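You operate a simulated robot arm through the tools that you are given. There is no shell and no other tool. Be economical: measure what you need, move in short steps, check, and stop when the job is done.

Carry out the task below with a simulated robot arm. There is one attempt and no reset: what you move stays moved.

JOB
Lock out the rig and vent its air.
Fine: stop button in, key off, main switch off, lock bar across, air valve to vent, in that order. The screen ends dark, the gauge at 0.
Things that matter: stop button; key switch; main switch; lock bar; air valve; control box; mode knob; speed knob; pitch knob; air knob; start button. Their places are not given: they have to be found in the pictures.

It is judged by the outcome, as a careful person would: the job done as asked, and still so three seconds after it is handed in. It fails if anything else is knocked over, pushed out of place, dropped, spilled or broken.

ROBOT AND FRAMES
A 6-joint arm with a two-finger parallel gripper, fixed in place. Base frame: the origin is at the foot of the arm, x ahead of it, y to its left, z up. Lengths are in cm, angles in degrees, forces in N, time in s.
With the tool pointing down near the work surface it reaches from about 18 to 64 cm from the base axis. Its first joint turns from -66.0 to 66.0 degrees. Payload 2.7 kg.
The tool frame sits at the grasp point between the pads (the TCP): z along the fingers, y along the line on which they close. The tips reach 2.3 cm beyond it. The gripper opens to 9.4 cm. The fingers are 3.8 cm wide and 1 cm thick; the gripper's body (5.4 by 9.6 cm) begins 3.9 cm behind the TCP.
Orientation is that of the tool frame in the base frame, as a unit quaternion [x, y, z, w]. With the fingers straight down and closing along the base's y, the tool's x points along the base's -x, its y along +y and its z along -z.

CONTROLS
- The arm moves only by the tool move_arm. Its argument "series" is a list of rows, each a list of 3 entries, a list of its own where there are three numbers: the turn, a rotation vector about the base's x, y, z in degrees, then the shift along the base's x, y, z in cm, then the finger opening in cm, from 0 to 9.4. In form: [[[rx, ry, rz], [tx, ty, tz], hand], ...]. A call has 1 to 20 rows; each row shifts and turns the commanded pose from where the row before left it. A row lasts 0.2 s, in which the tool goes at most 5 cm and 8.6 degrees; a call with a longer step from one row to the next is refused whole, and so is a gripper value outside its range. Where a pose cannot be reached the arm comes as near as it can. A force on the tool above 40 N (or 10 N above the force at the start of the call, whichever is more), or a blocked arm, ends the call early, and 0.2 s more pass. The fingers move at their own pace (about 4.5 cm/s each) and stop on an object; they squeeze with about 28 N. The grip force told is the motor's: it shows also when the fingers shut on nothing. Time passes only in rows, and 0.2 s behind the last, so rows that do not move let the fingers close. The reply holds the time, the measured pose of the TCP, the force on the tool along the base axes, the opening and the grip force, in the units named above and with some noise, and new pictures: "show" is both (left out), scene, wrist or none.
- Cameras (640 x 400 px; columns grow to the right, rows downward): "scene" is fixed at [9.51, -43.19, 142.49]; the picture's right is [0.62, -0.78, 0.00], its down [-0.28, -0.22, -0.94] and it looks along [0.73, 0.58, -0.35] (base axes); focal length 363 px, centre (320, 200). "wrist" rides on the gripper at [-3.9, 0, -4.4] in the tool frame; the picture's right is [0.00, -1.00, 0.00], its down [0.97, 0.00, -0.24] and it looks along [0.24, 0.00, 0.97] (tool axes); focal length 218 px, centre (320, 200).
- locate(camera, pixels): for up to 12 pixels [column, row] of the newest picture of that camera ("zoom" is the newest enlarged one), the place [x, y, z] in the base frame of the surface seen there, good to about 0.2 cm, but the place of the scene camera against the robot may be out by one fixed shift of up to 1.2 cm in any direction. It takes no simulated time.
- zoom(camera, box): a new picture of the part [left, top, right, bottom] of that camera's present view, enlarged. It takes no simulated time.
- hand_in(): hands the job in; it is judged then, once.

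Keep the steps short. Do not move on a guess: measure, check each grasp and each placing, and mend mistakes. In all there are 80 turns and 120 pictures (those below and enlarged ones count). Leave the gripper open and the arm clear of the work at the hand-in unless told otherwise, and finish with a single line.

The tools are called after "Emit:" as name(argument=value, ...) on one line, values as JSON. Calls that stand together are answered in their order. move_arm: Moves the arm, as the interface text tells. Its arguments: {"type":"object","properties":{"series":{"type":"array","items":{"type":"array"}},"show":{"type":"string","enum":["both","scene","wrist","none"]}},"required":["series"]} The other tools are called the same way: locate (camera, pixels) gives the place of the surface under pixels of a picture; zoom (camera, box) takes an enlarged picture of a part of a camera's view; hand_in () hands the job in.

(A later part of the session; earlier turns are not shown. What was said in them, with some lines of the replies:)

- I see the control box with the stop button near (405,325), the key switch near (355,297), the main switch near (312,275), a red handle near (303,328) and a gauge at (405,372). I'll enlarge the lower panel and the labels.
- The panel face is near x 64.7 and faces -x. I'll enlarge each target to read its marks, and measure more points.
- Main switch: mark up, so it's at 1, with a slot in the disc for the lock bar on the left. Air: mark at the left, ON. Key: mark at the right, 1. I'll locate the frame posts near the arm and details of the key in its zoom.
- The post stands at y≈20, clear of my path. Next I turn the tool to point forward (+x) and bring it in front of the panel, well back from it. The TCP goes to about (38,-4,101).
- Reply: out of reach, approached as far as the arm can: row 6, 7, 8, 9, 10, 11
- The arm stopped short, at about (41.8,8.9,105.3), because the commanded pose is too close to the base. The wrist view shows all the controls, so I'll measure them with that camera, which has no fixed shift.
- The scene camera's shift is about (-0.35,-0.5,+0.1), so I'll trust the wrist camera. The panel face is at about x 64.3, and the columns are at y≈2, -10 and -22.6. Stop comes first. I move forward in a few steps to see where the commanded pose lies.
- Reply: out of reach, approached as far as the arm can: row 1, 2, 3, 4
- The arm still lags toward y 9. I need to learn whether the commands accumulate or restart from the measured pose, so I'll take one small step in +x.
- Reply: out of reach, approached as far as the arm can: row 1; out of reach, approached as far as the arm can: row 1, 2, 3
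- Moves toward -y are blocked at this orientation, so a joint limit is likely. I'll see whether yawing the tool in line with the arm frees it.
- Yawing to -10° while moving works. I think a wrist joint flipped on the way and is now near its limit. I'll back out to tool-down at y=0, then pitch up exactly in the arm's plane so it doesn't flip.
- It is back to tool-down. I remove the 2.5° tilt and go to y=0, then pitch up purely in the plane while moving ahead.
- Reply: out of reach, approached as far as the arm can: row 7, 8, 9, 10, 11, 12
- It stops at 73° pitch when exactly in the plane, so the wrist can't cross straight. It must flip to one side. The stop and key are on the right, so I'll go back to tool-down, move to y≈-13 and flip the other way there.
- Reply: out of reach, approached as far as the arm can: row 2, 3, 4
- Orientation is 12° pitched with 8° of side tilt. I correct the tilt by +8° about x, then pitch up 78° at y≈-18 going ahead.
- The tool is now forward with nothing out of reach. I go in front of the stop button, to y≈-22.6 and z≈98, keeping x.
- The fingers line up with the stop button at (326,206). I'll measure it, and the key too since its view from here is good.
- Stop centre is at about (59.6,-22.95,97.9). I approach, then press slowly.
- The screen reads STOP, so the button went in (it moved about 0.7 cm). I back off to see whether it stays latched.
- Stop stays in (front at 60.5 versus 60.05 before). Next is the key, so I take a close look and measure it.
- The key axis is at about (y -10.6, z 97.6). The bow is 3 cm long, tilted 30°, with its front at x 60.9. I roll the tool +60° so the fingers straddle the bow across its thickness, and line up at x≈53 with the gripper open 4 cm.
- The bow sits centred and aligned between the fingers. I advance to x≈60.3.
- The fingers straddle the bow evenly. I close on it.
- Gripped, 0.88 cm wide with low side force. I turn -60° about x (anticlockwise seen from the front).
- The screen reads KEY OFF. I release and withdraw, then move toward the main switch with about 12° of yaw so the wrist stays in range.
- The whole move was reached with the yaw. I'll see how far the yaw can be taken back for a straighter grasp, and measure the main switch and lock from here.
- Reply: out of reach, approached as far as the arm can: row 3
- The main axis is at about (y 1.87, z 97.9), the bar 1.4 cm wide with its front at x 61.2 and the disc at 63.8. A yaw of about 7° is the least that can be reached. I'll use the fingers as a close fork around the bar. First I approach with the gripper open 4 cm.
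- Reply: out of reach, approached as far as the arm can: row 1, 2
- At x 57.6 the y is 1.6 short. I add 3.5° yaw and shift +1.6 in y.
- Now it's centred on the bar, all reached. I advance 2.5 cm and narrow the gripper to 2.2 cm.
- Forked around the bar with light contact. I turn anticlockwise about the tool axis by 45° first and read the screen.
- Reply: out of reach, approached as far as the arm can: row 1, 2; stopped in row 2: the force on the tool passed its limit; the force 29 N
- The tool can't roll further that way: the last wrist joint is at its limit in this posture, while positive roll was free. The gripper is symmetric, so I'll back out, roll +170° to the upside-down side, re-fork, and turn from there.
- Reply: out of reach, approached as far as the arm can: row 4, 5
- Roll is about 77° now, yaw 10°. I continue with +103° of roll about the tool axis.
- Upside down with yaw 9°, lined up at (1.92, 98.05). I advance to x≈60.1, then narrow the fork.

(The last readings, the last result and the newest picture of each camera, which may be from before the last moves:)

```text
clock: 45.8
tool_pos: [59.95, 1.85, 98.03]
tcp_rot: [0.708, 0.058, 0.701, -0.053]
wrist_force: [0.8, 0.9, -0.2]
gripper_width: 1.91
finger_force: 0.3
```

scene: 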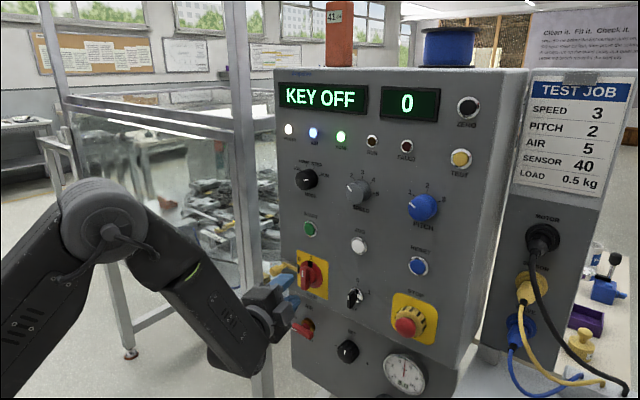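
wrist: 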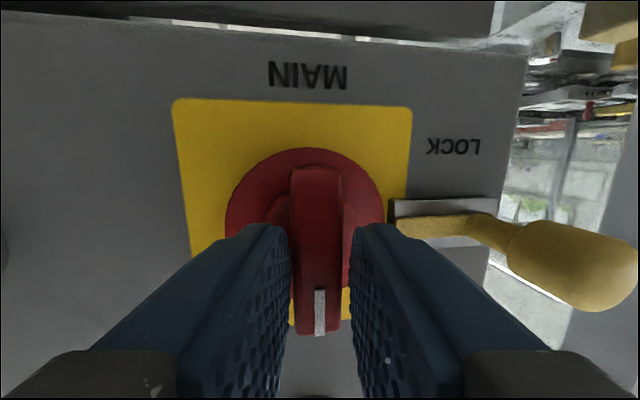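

Forked cleanly with no force. I turn -45° about the tool axis.

Emit:
move_arm(series=[[[-6.4, -1, 0], [0, 0, 0], 1.9], [[-6.4, -1, 0], [0, 0, 0], 1.9], [[-6.4, -1, 0], [0, 0, 0], 1.9], [[-6.4, -1, 0], [0, 0, 0], 1.9], [[-6.4, -1, 0], [0, 0, 0], 1.9], [[-6.4, -1, 0], [0, 0, 0], 1.9], [[-6.4, -1, 0], [0, 0, 0], 1.9], [[0, 0, 0], [0, 0, 0], 1.9]])

```text
clock: 47.6
tool_pos: [59.95, 1.96, 97.85]
tcp_rot: [0.633, 0.325, 0.667, 0.223]
wrist_force: [1.0, 1.5, -2.5]
gripper_width: 2.06
finger_force: 1.1
```

scene: 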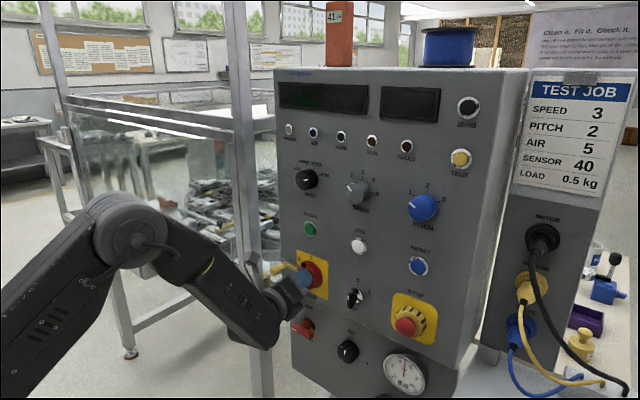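
wrist: 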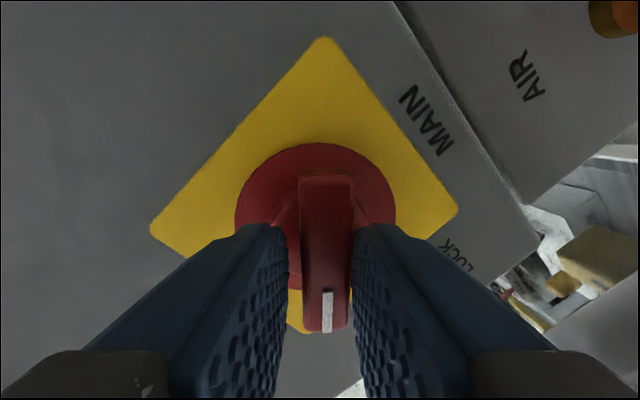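

The screen is dark at about 45°. The slot must reach the lock bar on the left, so I continue about 45° more and watch the force.

Emit:
move_arm(series=[[[-6.4, -1, 0], [0, 0, 0], 1.9], [[-6.4, -1, 0], [0, 0, 0], 1.9], [[-6.4, -1, 0], [0, 0, 0], 1.9], [[-6.4, -1, 0], [0, 0, 0], 1.9], [[-6.4, -1, 0], [0, 0, 0], 1.9], [[-6.4, -1, 0], [0, 0, 0], 1.9], [[-6.4, -1, 0], [0, 0, 0], 1.9], [[0, 0, 0], [0, 0, 0], 1.9]])

```text
clock: 49.4
tool_pos: [59.94, 1.69, 97.78]
tcp_rot: [0.459, 0.54, 0.53, 0.466]
wrist_force: [-2.6, 3.1, -9.1]
gripper_width: 2.3
finger_force: 4.6
```

scene: 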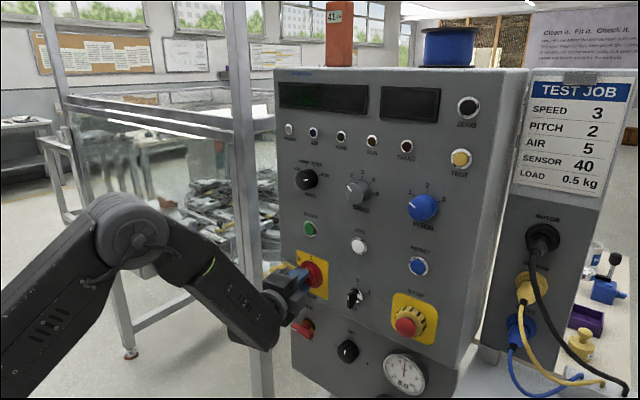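
wrist: 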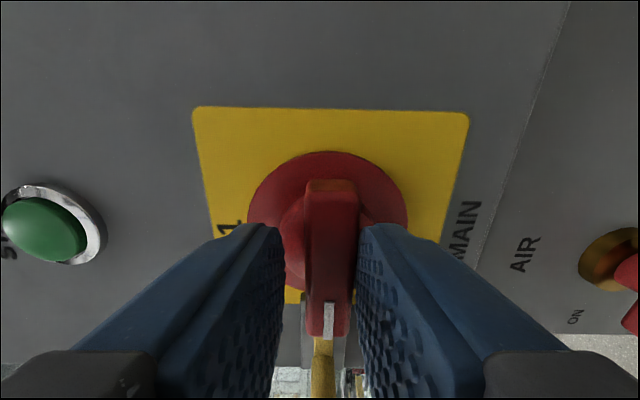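

The handle is now level with the lock bar. I squeeze to square it to the pads (roll 89°), then look.

Emit:
move_arm(series=[[[0, 0, 0], [0, 0.1, 0], 0.8], [[-1, 0, 0], [0, 0, 0], 0.8], [[0, 0, 0], [0, 0, 0], 0.8], [[0, 0, 0], [0, 0, 0], 4], [[0, 0, 0], [0, 0, 0], 4], [[0, 0, 0], [-2, 0, 0], 4], [[0, 0, 0], [-3, 0, 0], 4], [[0, 0, 0], [-2, -1, 0], 4], [[0, 0, 0], [0, 0, 0], 4]])

Emit:
zoom(camera="scene", box=[260, 235, 380, 310])

```text
clock: 51.4
tool_pos: [52.82, 0.92, 98.0]
tcp_rot: [0.453, 0.544, 0.525, 0.472]
wrist_force: [-0.1, 0.2, 0.1]
gripper_width: 4.02
finger_force: 0.1
```

scene: 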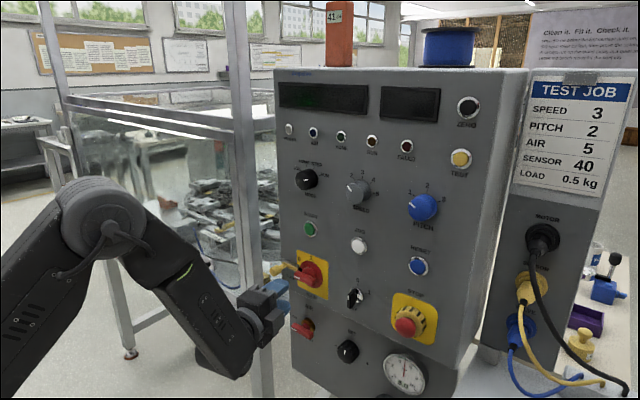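
wrist: 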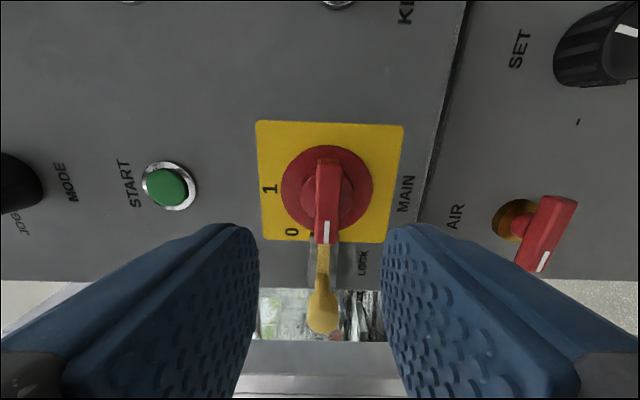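

```text
5.33 times, centred on (320, 272) of scene
```

zoom: 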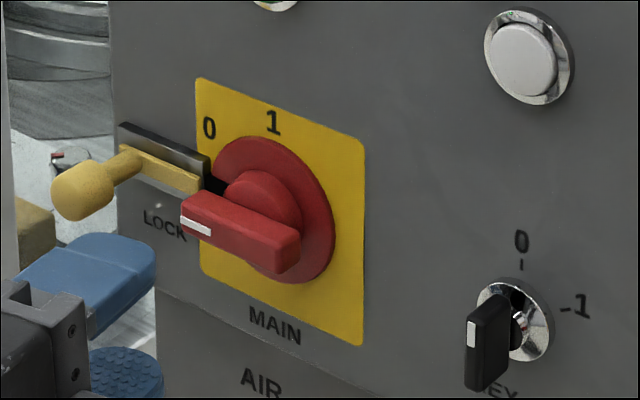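

Main switch is off with its slot facing the lock bar, and the key reads 0. The lock bar is next. With fingers above and below, I can grip its knob and slide it toward -y. I'll measure knob and bar.

Emit:
locate(camera="wrist", pixels=[[322, 318], [322, 300], [310, 312], [335, 312], [323, 328], [322, 270], [322, 250], [328, 235], [280, 215], [555, 235], [530, 255], [565, 205]])

Emit:
zoom(camera="wrist", box=[260, 220, 390, 350])

```text
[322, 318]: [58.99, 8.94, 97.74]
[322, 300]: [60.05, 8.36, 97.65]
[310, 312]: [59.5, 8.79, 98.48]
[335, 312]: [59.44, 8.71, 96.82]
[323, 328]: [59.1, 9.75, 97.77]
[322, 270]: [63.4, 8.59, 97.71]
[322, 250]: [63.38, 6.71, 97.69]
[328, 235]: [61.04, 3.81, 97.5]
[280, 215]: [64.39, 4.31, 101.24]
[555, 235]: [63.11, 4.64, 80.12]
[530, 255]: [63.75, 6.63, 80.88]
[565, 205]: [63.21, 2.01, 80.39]
```

```text
3.08 times, centred on (325, 285) of wrist
```

zoom: 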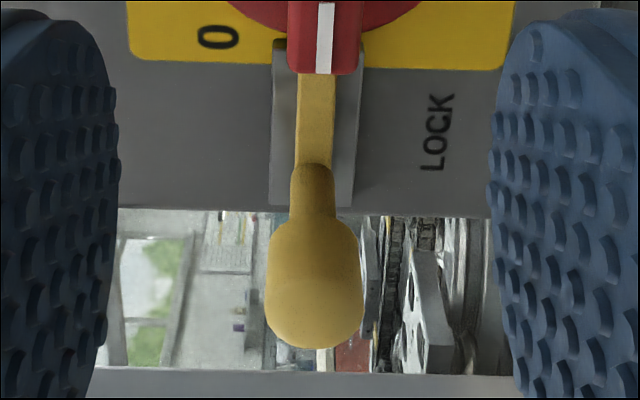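

The knob's centre is at about (60, 9.0, 97.7), 2 cm across. I shift to y≈9 with 8° more yaw, staying back at x≈53.

Emit:
move_arm(series=[[[0, 0, 2], [0, 2, 0], 5], [[0, 0, 2], [0, 2, 0], 5], [[0, 0, 2], [0, 2, 0], 5], [[0, 0, 2], [0, 2.1, -0.2], 5], [[0, 0, 0], [0, 0, 0], 5]], show="wrist")

```text
clock: 52.6
tool_pos: [52.69, 8.9, 97.74]
tcp_rot: [0.415, 0.575, 0.556, 0.433]
wrist_force: [-0.3, 0.2, 0.1]
gripper_width: 4.99
finger_force: 0.1
```

wrist: 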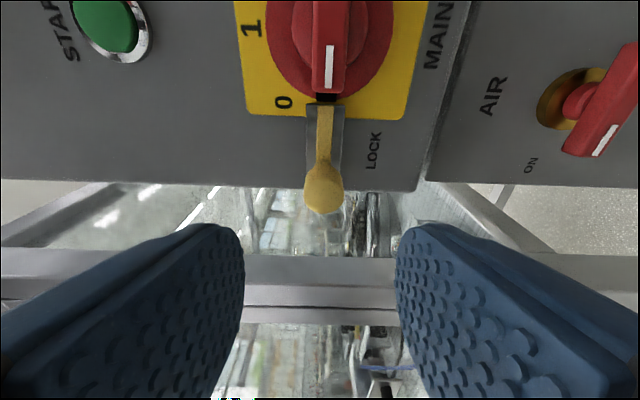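

Reached, with the knob centred between fingers. I advance to x≈59.7.

Emit:
move_arm(series=[[[0, 0, 0], [2, 0, 0], 5], [[0, 0, 0], [2, 0, 0], 5], [[0, 0, 0], [1.5, 0, 0], 5], [[0, 0, 0], [1.4, 0, 0], 4], [[0, 0, 0], [0, 0, 0], 4]], show="wrist")

```text
clock: 53.8
tool_pos: [59.82, 8.8, 97.57]
tcp_rot: [0.415, 0.575, 0.556, 0.433]
wrist_force: [-0.5, -0.6, 0.6]
gripper_width: 3.98
finger_force: 0.1
```

wrist: 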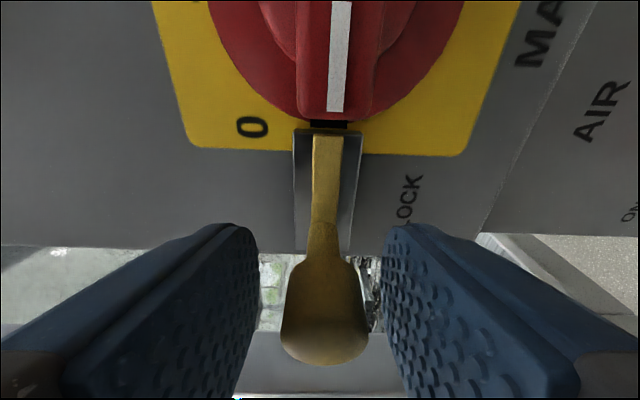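

I close on the knob and check the grip.

Emit:
move_arm(series=[[[0, 0, 0], [0, 0, 0], 1], [[0, 0, 0], [0, 0, 0], 1], [[0, 0, 0], [0, 0, 0], 1]], show="none")

```text
clock: 54.6
tool_pos: [59.73, 8.85, 97.46]
tcp_rot: [0.416, 0.576, 0.556, 0.432]
wrist_force: [3.6, -0.5, -7.2]
gripper_width: 2.08
finger_force: 45.0
```

Gripped at 2.08 cm. I slide toward -y in small steps, 1.8 cm in all, correcting z by +0.1.

Emit:
move_arm(series=[[[0, 0, 0], [0, -0.3, 0.1], 1], [[0, 0, 0], [0, -0.3, 0], 1], [[0, 0, 0], [0, -0.3, 0], 1], [[0, 0, 0], [0, -0.3, 0], 1], [[0, 0, 0], [0, -0.3, 0], 1], [[0, 0, 0], [0, -0.3, 0], 1], [[0, 0, 0], [0, 0, 0], 1]])

```text
clock: 56.2
tool_pos: [59.78, 7.17, 97.53]
tcp_rot: [0.416, 0.578, 0.555, 0.43]
wrist_force: [-4.9, 5.5, -22.3]
gripper_width: 2.08
finger_force: 45.3
```

scene: 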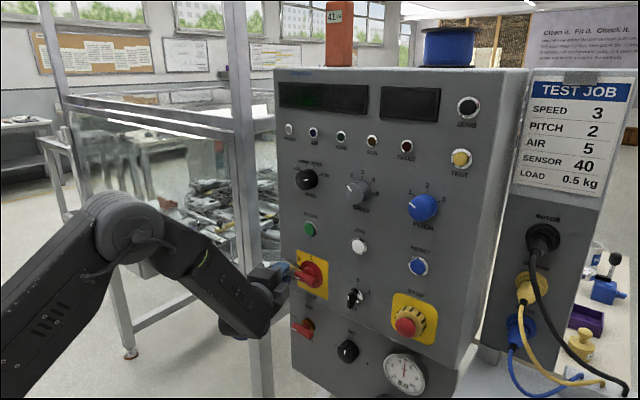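
wrist: 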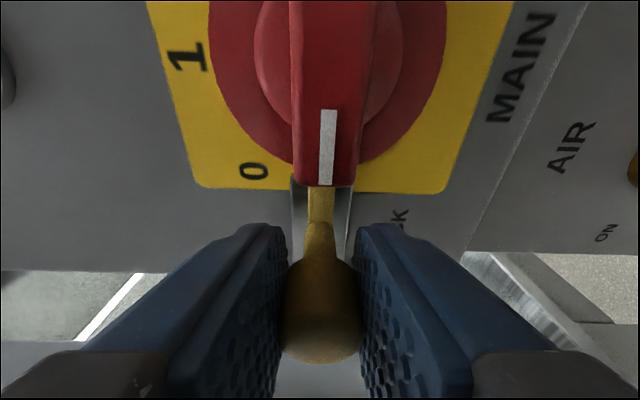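

It slid 1.7 cm. The z force shows I'm lifting slightly, so I lower 0.15. Then I continue to the end stop.

Emit:
move_arm(series=[[[0, 0, 0], [0, -0.2, -0.15], 1], [[0, 0, 0], [0, -0.2, 0], 1], [[0, 0, 0], [0, -0.2, 0], 1], [[0, 0, 0], [0, -0.2, 0], 1], [[0, 0, 0], [0, -0.2, 0], 1], [[0, 0, 0], [0, 0, 0], 1]])

```text
clock: 57.2
tool_pos: [59.76, 7.11, 97.51]
tcp_rot: [0.411, 0.58, 0.558, 0.428]
wrist_force: [14.5, 9.4, -5.3]
gripper_width: 2.07
finger_force: 45.1
stopped in row 4: the force on the tool passed its limit (the readings are from after the stop); the commanded pose is now the measured one
```

scene: 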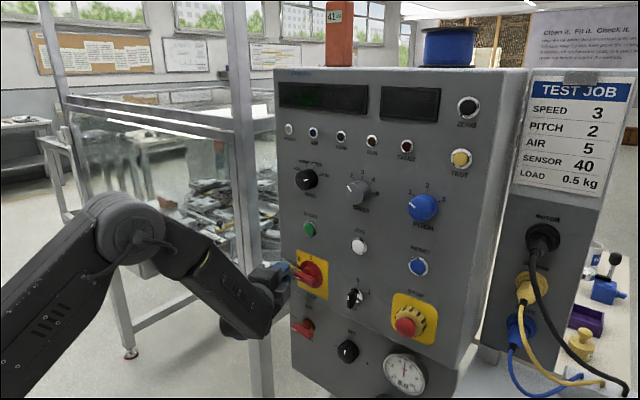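
wrist: 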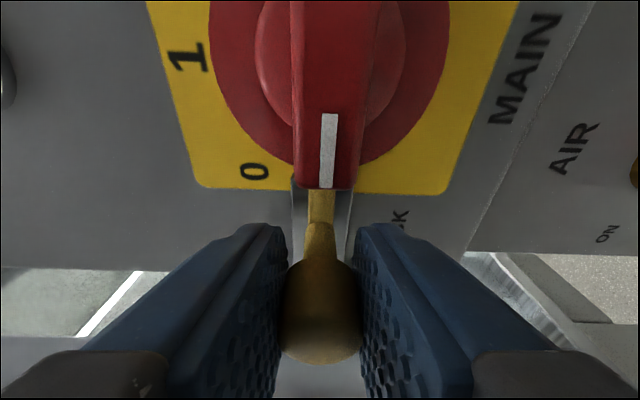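

It is against a firm stop after 1.75 cm. I release, back off and inspect the bar in the slot.

Emit:
move_arm(series=[[[0, 0, 0], [0, 0, 0], 4], [[0, 0, 0], [0, 0, 0], 5], [[0, 0, 0], [-2, 0, 0], 5], [[0, 0, 0], [-3, -0.5, 0], 5], [[0, 0, 0], [-2, -0.5, 0], 5], [[0, 0, 0], [0, 0, 0], 5]])

Emit:
zoom(camera="scene", box=[275, 240, 335, 300])

Emit:
zoom(camera="wrist", box=[240, 50, 400, 250])

```text
clock: 58.6
tool_pos: [52.84, 5.82, 97.63]
tcp_rot: [0.412, 0.579, 0.557, 0.429]
wrist_force: [-0.2, -0.2, 0.2]
gripper_width: 5.01
finger_force: 0.0
```

scene: 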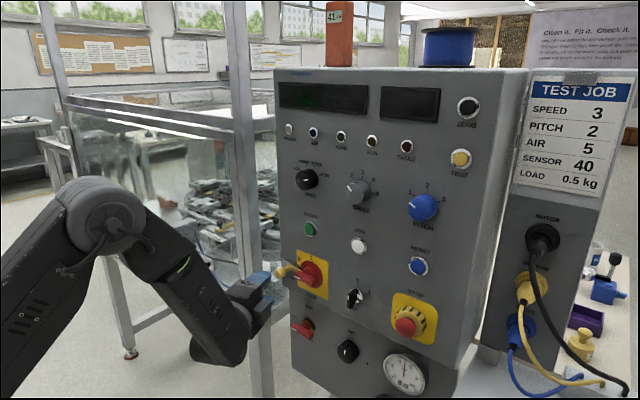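
wrist: 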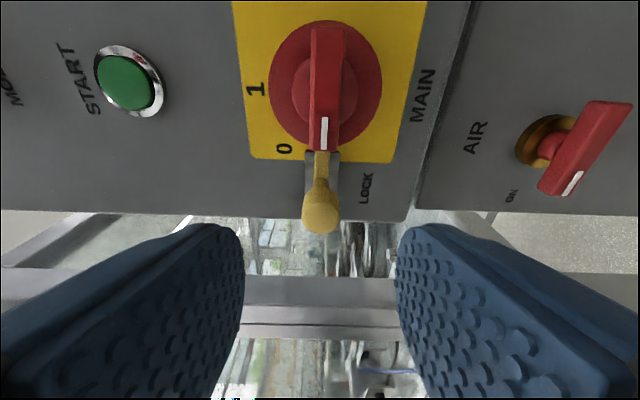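

```text
6.67 times, centred on (305, 270) of scene
```

zoom: 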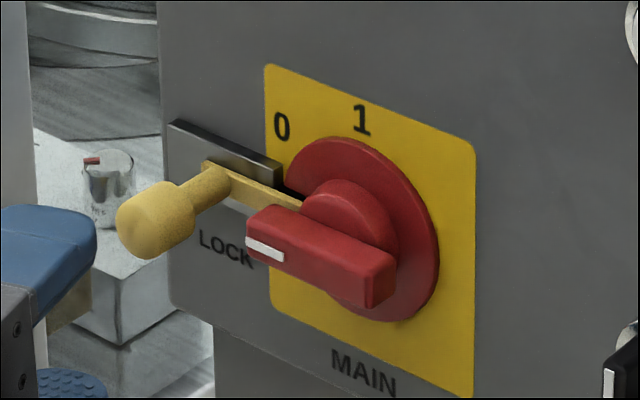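

```text
2.00 times, centred on (320, 150) of wrist
```

zoom: 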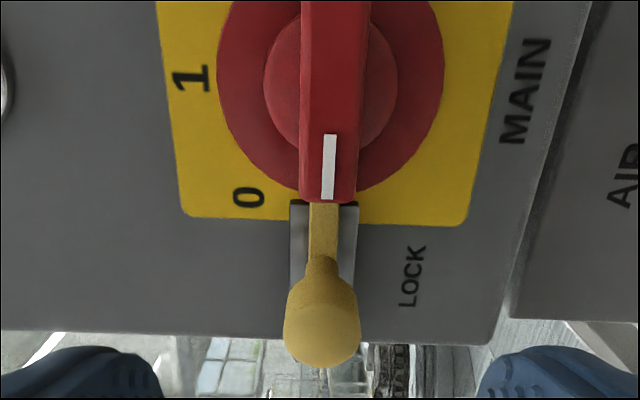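

The bar runs into the disc slot right up to the hub. I measure its new knob place and the air handle before moving down.

Emit:
locate(camera="wrist", pixels=[[320, 217], [320, 160], [560, 180], [570, 185], [615, 110], [590, 145], [605, 150], [575, 135], [530, 140], [548, 150], [560, 125]])

Emit:
zoom(camera="scene", box=[285, 255, 325, 280])

```text
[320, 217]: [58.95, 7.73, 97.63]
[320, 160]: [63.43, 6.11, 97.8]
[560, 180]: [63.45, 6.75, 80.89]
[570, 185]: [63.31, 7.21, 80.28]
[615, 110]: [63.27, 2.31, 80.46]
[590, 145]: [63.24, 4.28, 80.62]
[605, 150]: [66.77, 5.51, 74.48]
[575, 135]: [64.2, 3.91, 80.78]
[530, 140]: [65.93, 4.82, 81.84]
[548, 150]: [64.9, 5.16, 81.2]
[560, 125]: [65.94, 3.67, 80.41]
```

```text
16.00 times, centred on (305, 268) of scene
```

zoom: 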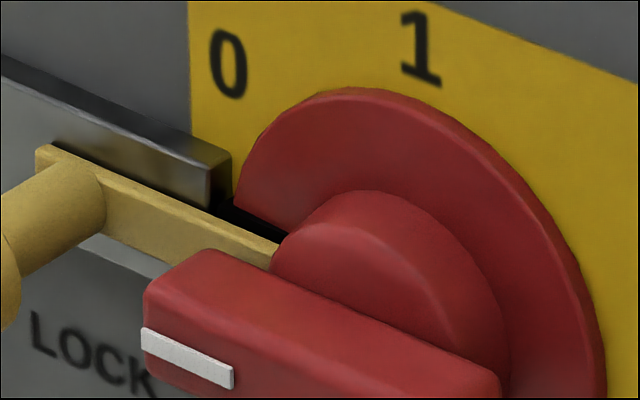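

The bar is fully across. Next is the air lever: horizontal, centre about (y 4.7, z 80.5), front x 63.2. My fingers are already above and below for it. I go down in front of it at x≈53.

Emit:
move_arm(series=[[[0, 0, -1], [0, -0.2, -2.9], 5], [[0, 0, -1], [0, -0.2, -2.9], 5], [[0, 0, -1], [0, -0.2, -2.9], 5], [[0, 0, -1], [0, -0.2, -2.9], 5], [[0, 0, 0], [0, -0.2, -2.8], 5], [[0, 0, 0], [0, -0.1, -2.7], 5], [[0, 0, 0], [0, 0, 0], 5]])

```text
clock: 60.2
tool_pos: [52.66, 4.77, 80.64]
tcp_rot: [0.432, 0.564, 0.543, 0.449]
wrist_force: [0.3, -0.1, 0.0]
gripper_width: 4.99
finger_force: 0.0
```

scene: 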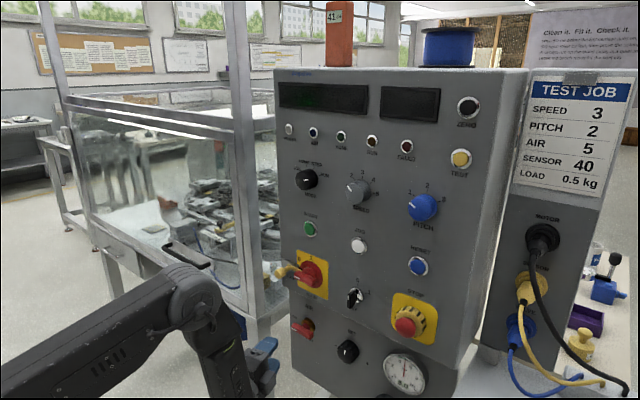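
wrist: 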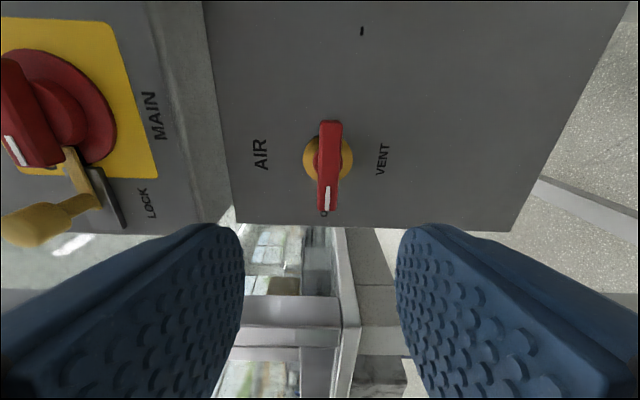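

Reached. The lever is upright in this view at (329,165), between the fingers. I measure it more exactly.

Emit:
locate(camera="wrist", pixels=[[330, 123], [328, 208], [329, 165], [321, 165], [338, 165], [308, 160], [350, 160], [328, 140], [323, 213], [382, 160]])

Emit:
zoom(camera="wrist", box=[280, 100, 400, 220])

```text
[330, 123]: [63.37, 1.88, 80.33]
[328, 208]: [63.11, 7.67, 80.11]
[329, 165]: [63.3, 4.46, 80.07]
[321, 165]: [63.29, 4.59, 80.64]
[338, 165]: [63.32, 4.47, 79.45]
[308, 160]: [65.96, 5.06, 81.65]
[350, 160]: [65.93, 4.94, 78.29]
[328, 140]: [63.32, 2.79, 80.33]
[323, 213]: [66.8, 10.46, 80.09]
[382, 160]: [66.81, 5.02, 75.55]
```

```text
3.33 times, centred on (340, 160) of wrist
```

zoom: 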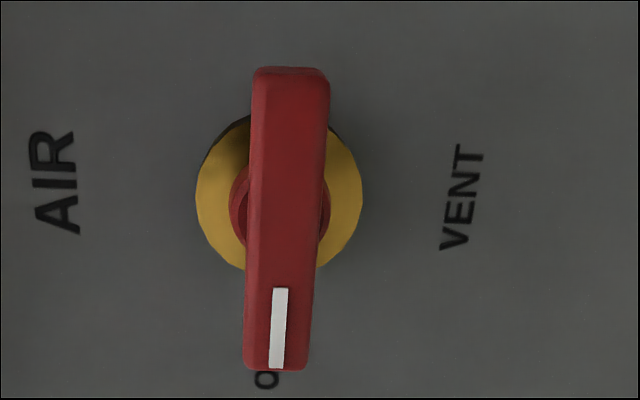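

Lever centre is at about (63.3, 4.8, 80.05), 1.25 cm thick. I advance to x≈61.9 at z 80.05.

Emit:
move_arm(series=[[[0, 0, 0], [2.5, 0, -0.3], 4], [[0, 0, 0], [2.5, 0, -0.3], 4], [[0, 0, 0], [2.2, -0.1, 0], 4], [[0, 0, 0], [1.2, -0.1, 0], 4], [[0, 0, 0], [0.8, 0, 0], 4], [[0, 0, 0], [0, 0, 0], 4]], show="wrist")

```text
clock: 61.6
tool_pos: [61.81, 4.78, 79.93]
tcp_rot: [0.432, 0.565, 0.542, 0.448]
wrist_force: [0.3, 0.2, -0.2]
gripper_width: 3.99
finger_force: 0.1
```

wrist: 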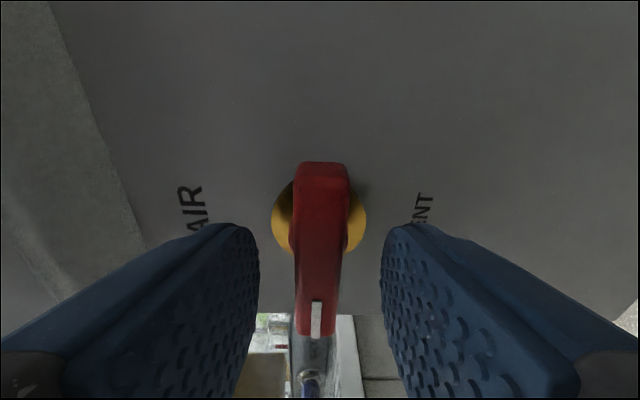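

Centred. I close the fork to 1.5 cm and turn anticlockwise 59° (8 rows), then check.

Emit:
move_arm(series=[[[0, 0, 0], [0, 0, 0.1], 1.5], [[0, 0, 0], [0, 0, 0], 1.5], [[0, 0, 0], [0, 0, 0], 1.5], [[-7.2, -1.65, 0], [0, 0, 0], 1.5], [[-7.2, -1.65, 0], [0, 0, 0], 1.5], [[-7.2, -1.65, 0], [0, 0, 0], 1.5], [[-7.2, -1.65, 0], [0, 0, 0], 1.5], [[-7.2, -1.65, 0], [0, 0, 0], 1.5], [[-7.2, -1.65, 0], [0, 0, 0], 1.5], [[-7.2, -1.65, 0], [0, 0, 0], 1.5], [[-7.2, -1.65, 0], [0, 0, 0], 1.5], [[0, 0, 0], [0, 0, 0], 1.5]])

```text
clock: 64.2
tool_pos: [61.8, 4.58, 80.05]
tcp_rot: [0.1, 0.702, 0.246, 0.661]
wrist_force: [1.7, -4.5, -3.6]
gripper_width: 1.83
finger_force: 3.8
```

scene: 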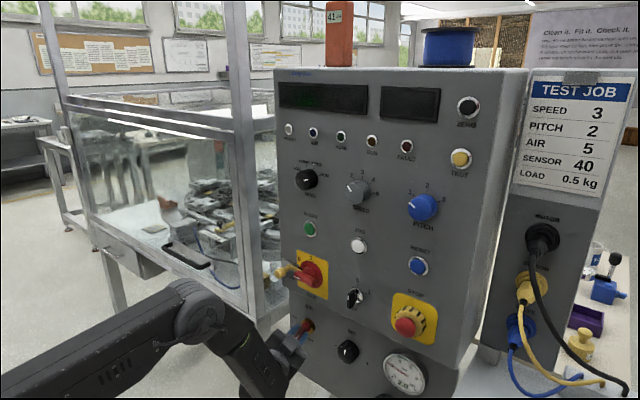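
wrist: 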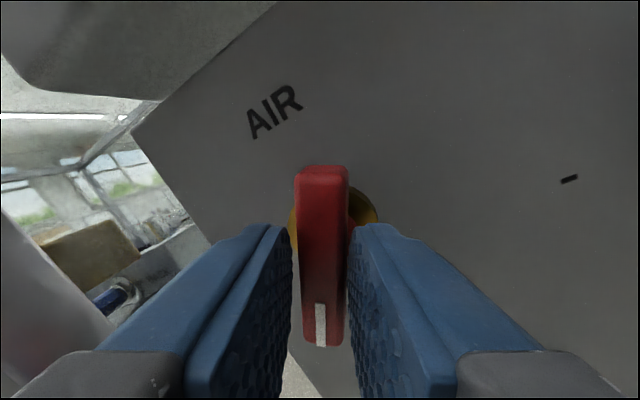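

The gauge is falling. I continue about 30° more, nudging y +0.2.

Emit:
move_arm(series=[[[-7, -1.6, 0], [0, 0.1, 0], 1.5], [[-7, -1.6, 0], [0, 0.1, 0], 1.5], [[-7, -1.6, 0], [0, 0, 0], 1.5], [[-7, -1.6, 0], [0, 0, 0], 1.5], [[0, 0, 0], [0, 0, 0], 1.5]])

Emit:
zoom(camera="scene", box=[280, 290, 440, 400])

```text
clock: 65.4
tool_pos: [62.14, 4.66, 80.0]
tcp_rot: [-0.075, 0.704, 0.08, 0.702]
wrist_force: [-2.4, -7.2, -0.8]
gripper_width: 1.82
finger_force: 3.4
out of reach, approached as far as the arm can: row 4
```

scene: 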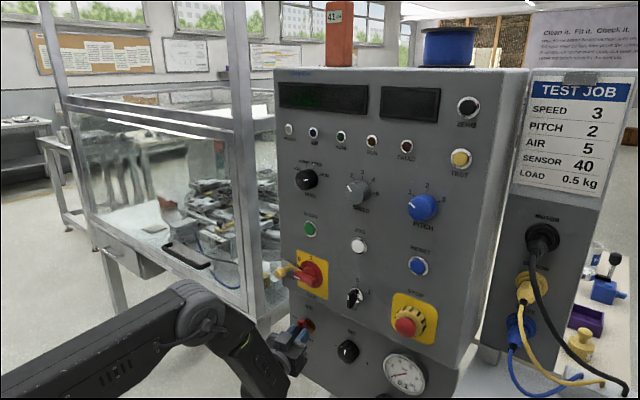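
wrist: 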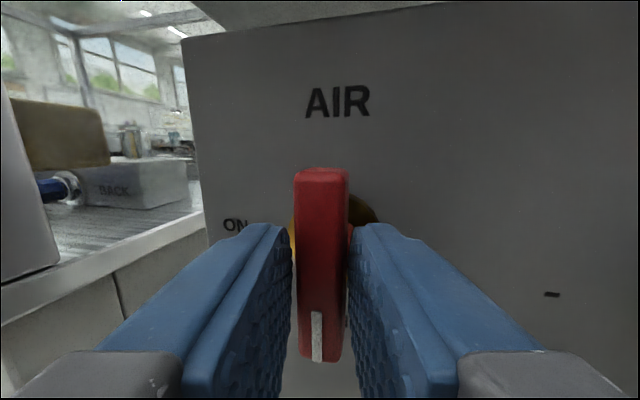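

```text
3.64 times, centred on (360, 345) of scene
```

zoom: 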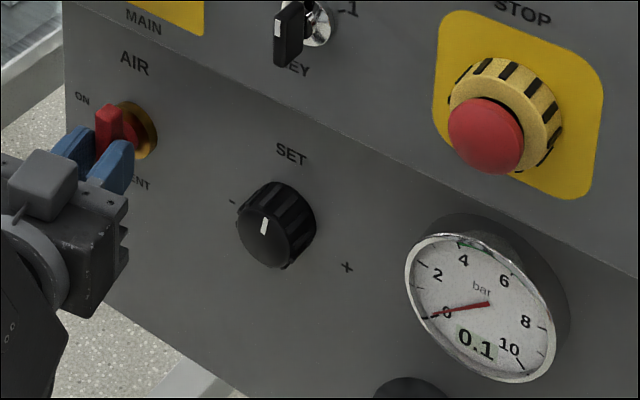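

The gauge reads 0.1 and is still falling, with the lever upright and its mark down. I squeeze to square it, release and withdraw.

Emit:
move_arm(series=[[[0, 0, 0], [0, 0, 0], 0.8], [[0, 0, 0], [0, 0, 0], 0.8], [[0, 0, 0], [0, 0, 0], 4], [[0, 0, 0], [0, 0, 0], 5], [[0, 0, 0], [-1.5, 0, 0], 5], [[0, 0, 0], [-2.5, 0, 0], 5], [[0, 0, 1], [-3, -0.3, 0], 7], [[0, 0, 1], [-3, -0.5, 0], 9], [[0, 0, 0], [0, 0, 0], 9]])

Emit:
zoom(camera="scene", box=[270, 240, 450, 400])

Emit:
zoom(camera="wrist", box=[200, 50, 440, 250])

```text
clock: 67.4
tool_pos: [56.69, 0.75, 80.86]
tcp_rot: [-0.086, 0.703, 0.098, 0.699]
wrist_force: [-0.1, 0.3, 0.2]
gripper_width: 8.99
finger_force: 0.1
out of reach, approached as far as the arm can: row 5, 6, 7, 8
```

scene: 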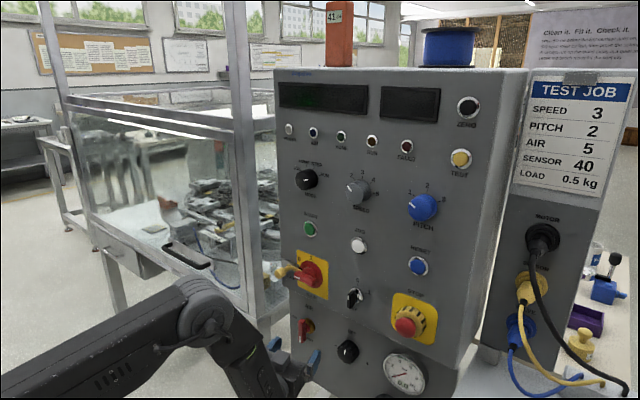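
wrist: 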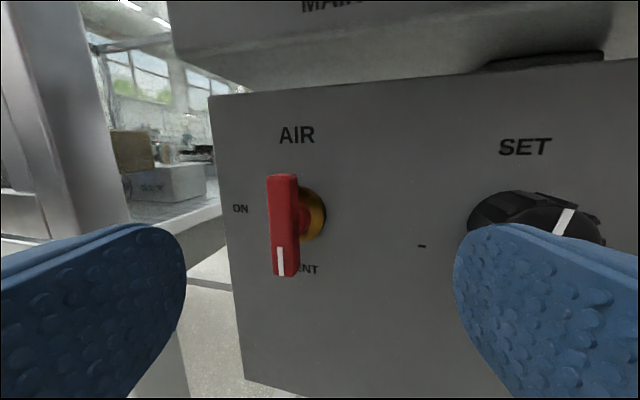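

```text
2.50 times, centred on (360, 320) of scene
```

zoom: 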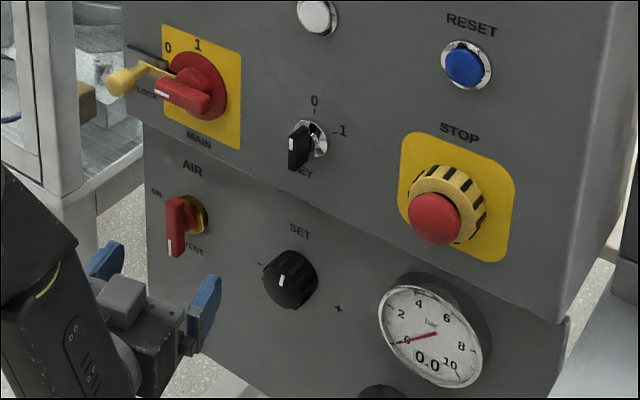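

```text
2.00 times, centred on (320, 150) of wrist
```

zoom: 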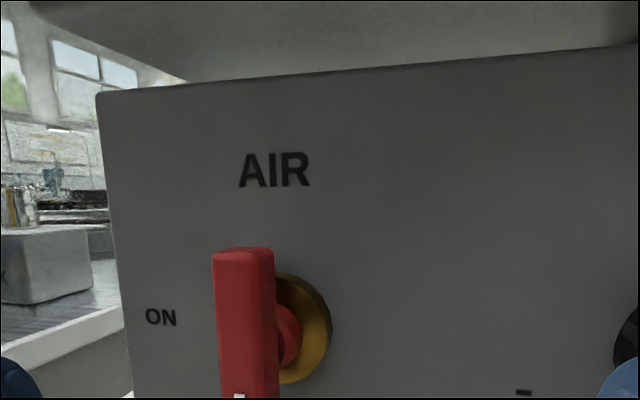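

Gauge 0.0, screen dark, lever at VENT, bar across, main 0, key 0, stop in. I retreat a little further to be clear.

Emit:
move_arm(series=[[[6, 0, 1], [-1, -0.3, 0], 9], [[6, 0, 1], [-1, -0.3, 0], 9], [[6, 0, 1], [-1.5, -0.3, 0], 9], [[6, 0, 0], [-1.5, -0.3, 0], 9], [[0, 0, 0], [0, 0, 0], 9]], show="scene")

Emit:
zoom(camera="scene", box=[270, 70, 450, 400])

```text
clock: 68.6
tool_pos: [51.62, -0.46, 80.95]
tcp_rot: [0.042, 0.665, 0.251, 0.703]
wrist_force: [-0.1, 0.1, -0.3]
gripper_width: 8.98
finger_force: 0.1
```

scene: 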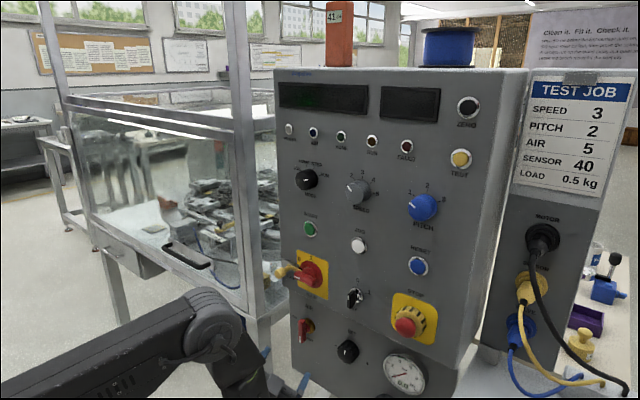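

```text
1.21 times, centred on (360, 235) of scene
```

zoom: 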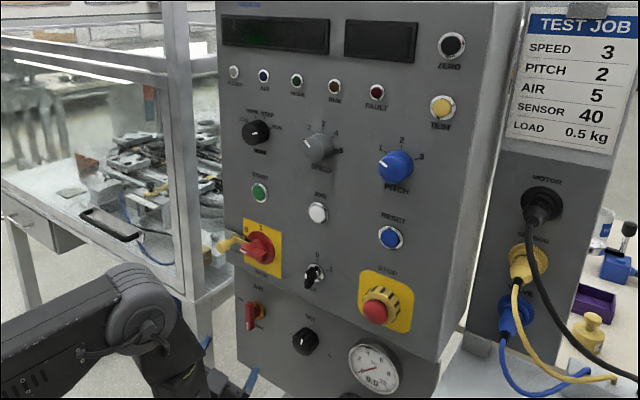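

The arm is clear, the gripper is open and everything reads as asked, so I hand in.

Emit:
hand_in()

```text
The job is handed in.
```

The rig is locked out and vented: stop in, key off, main switch off, lock bar across and air at vent, done in that order, with the screen dark and the gauge at 0.0.
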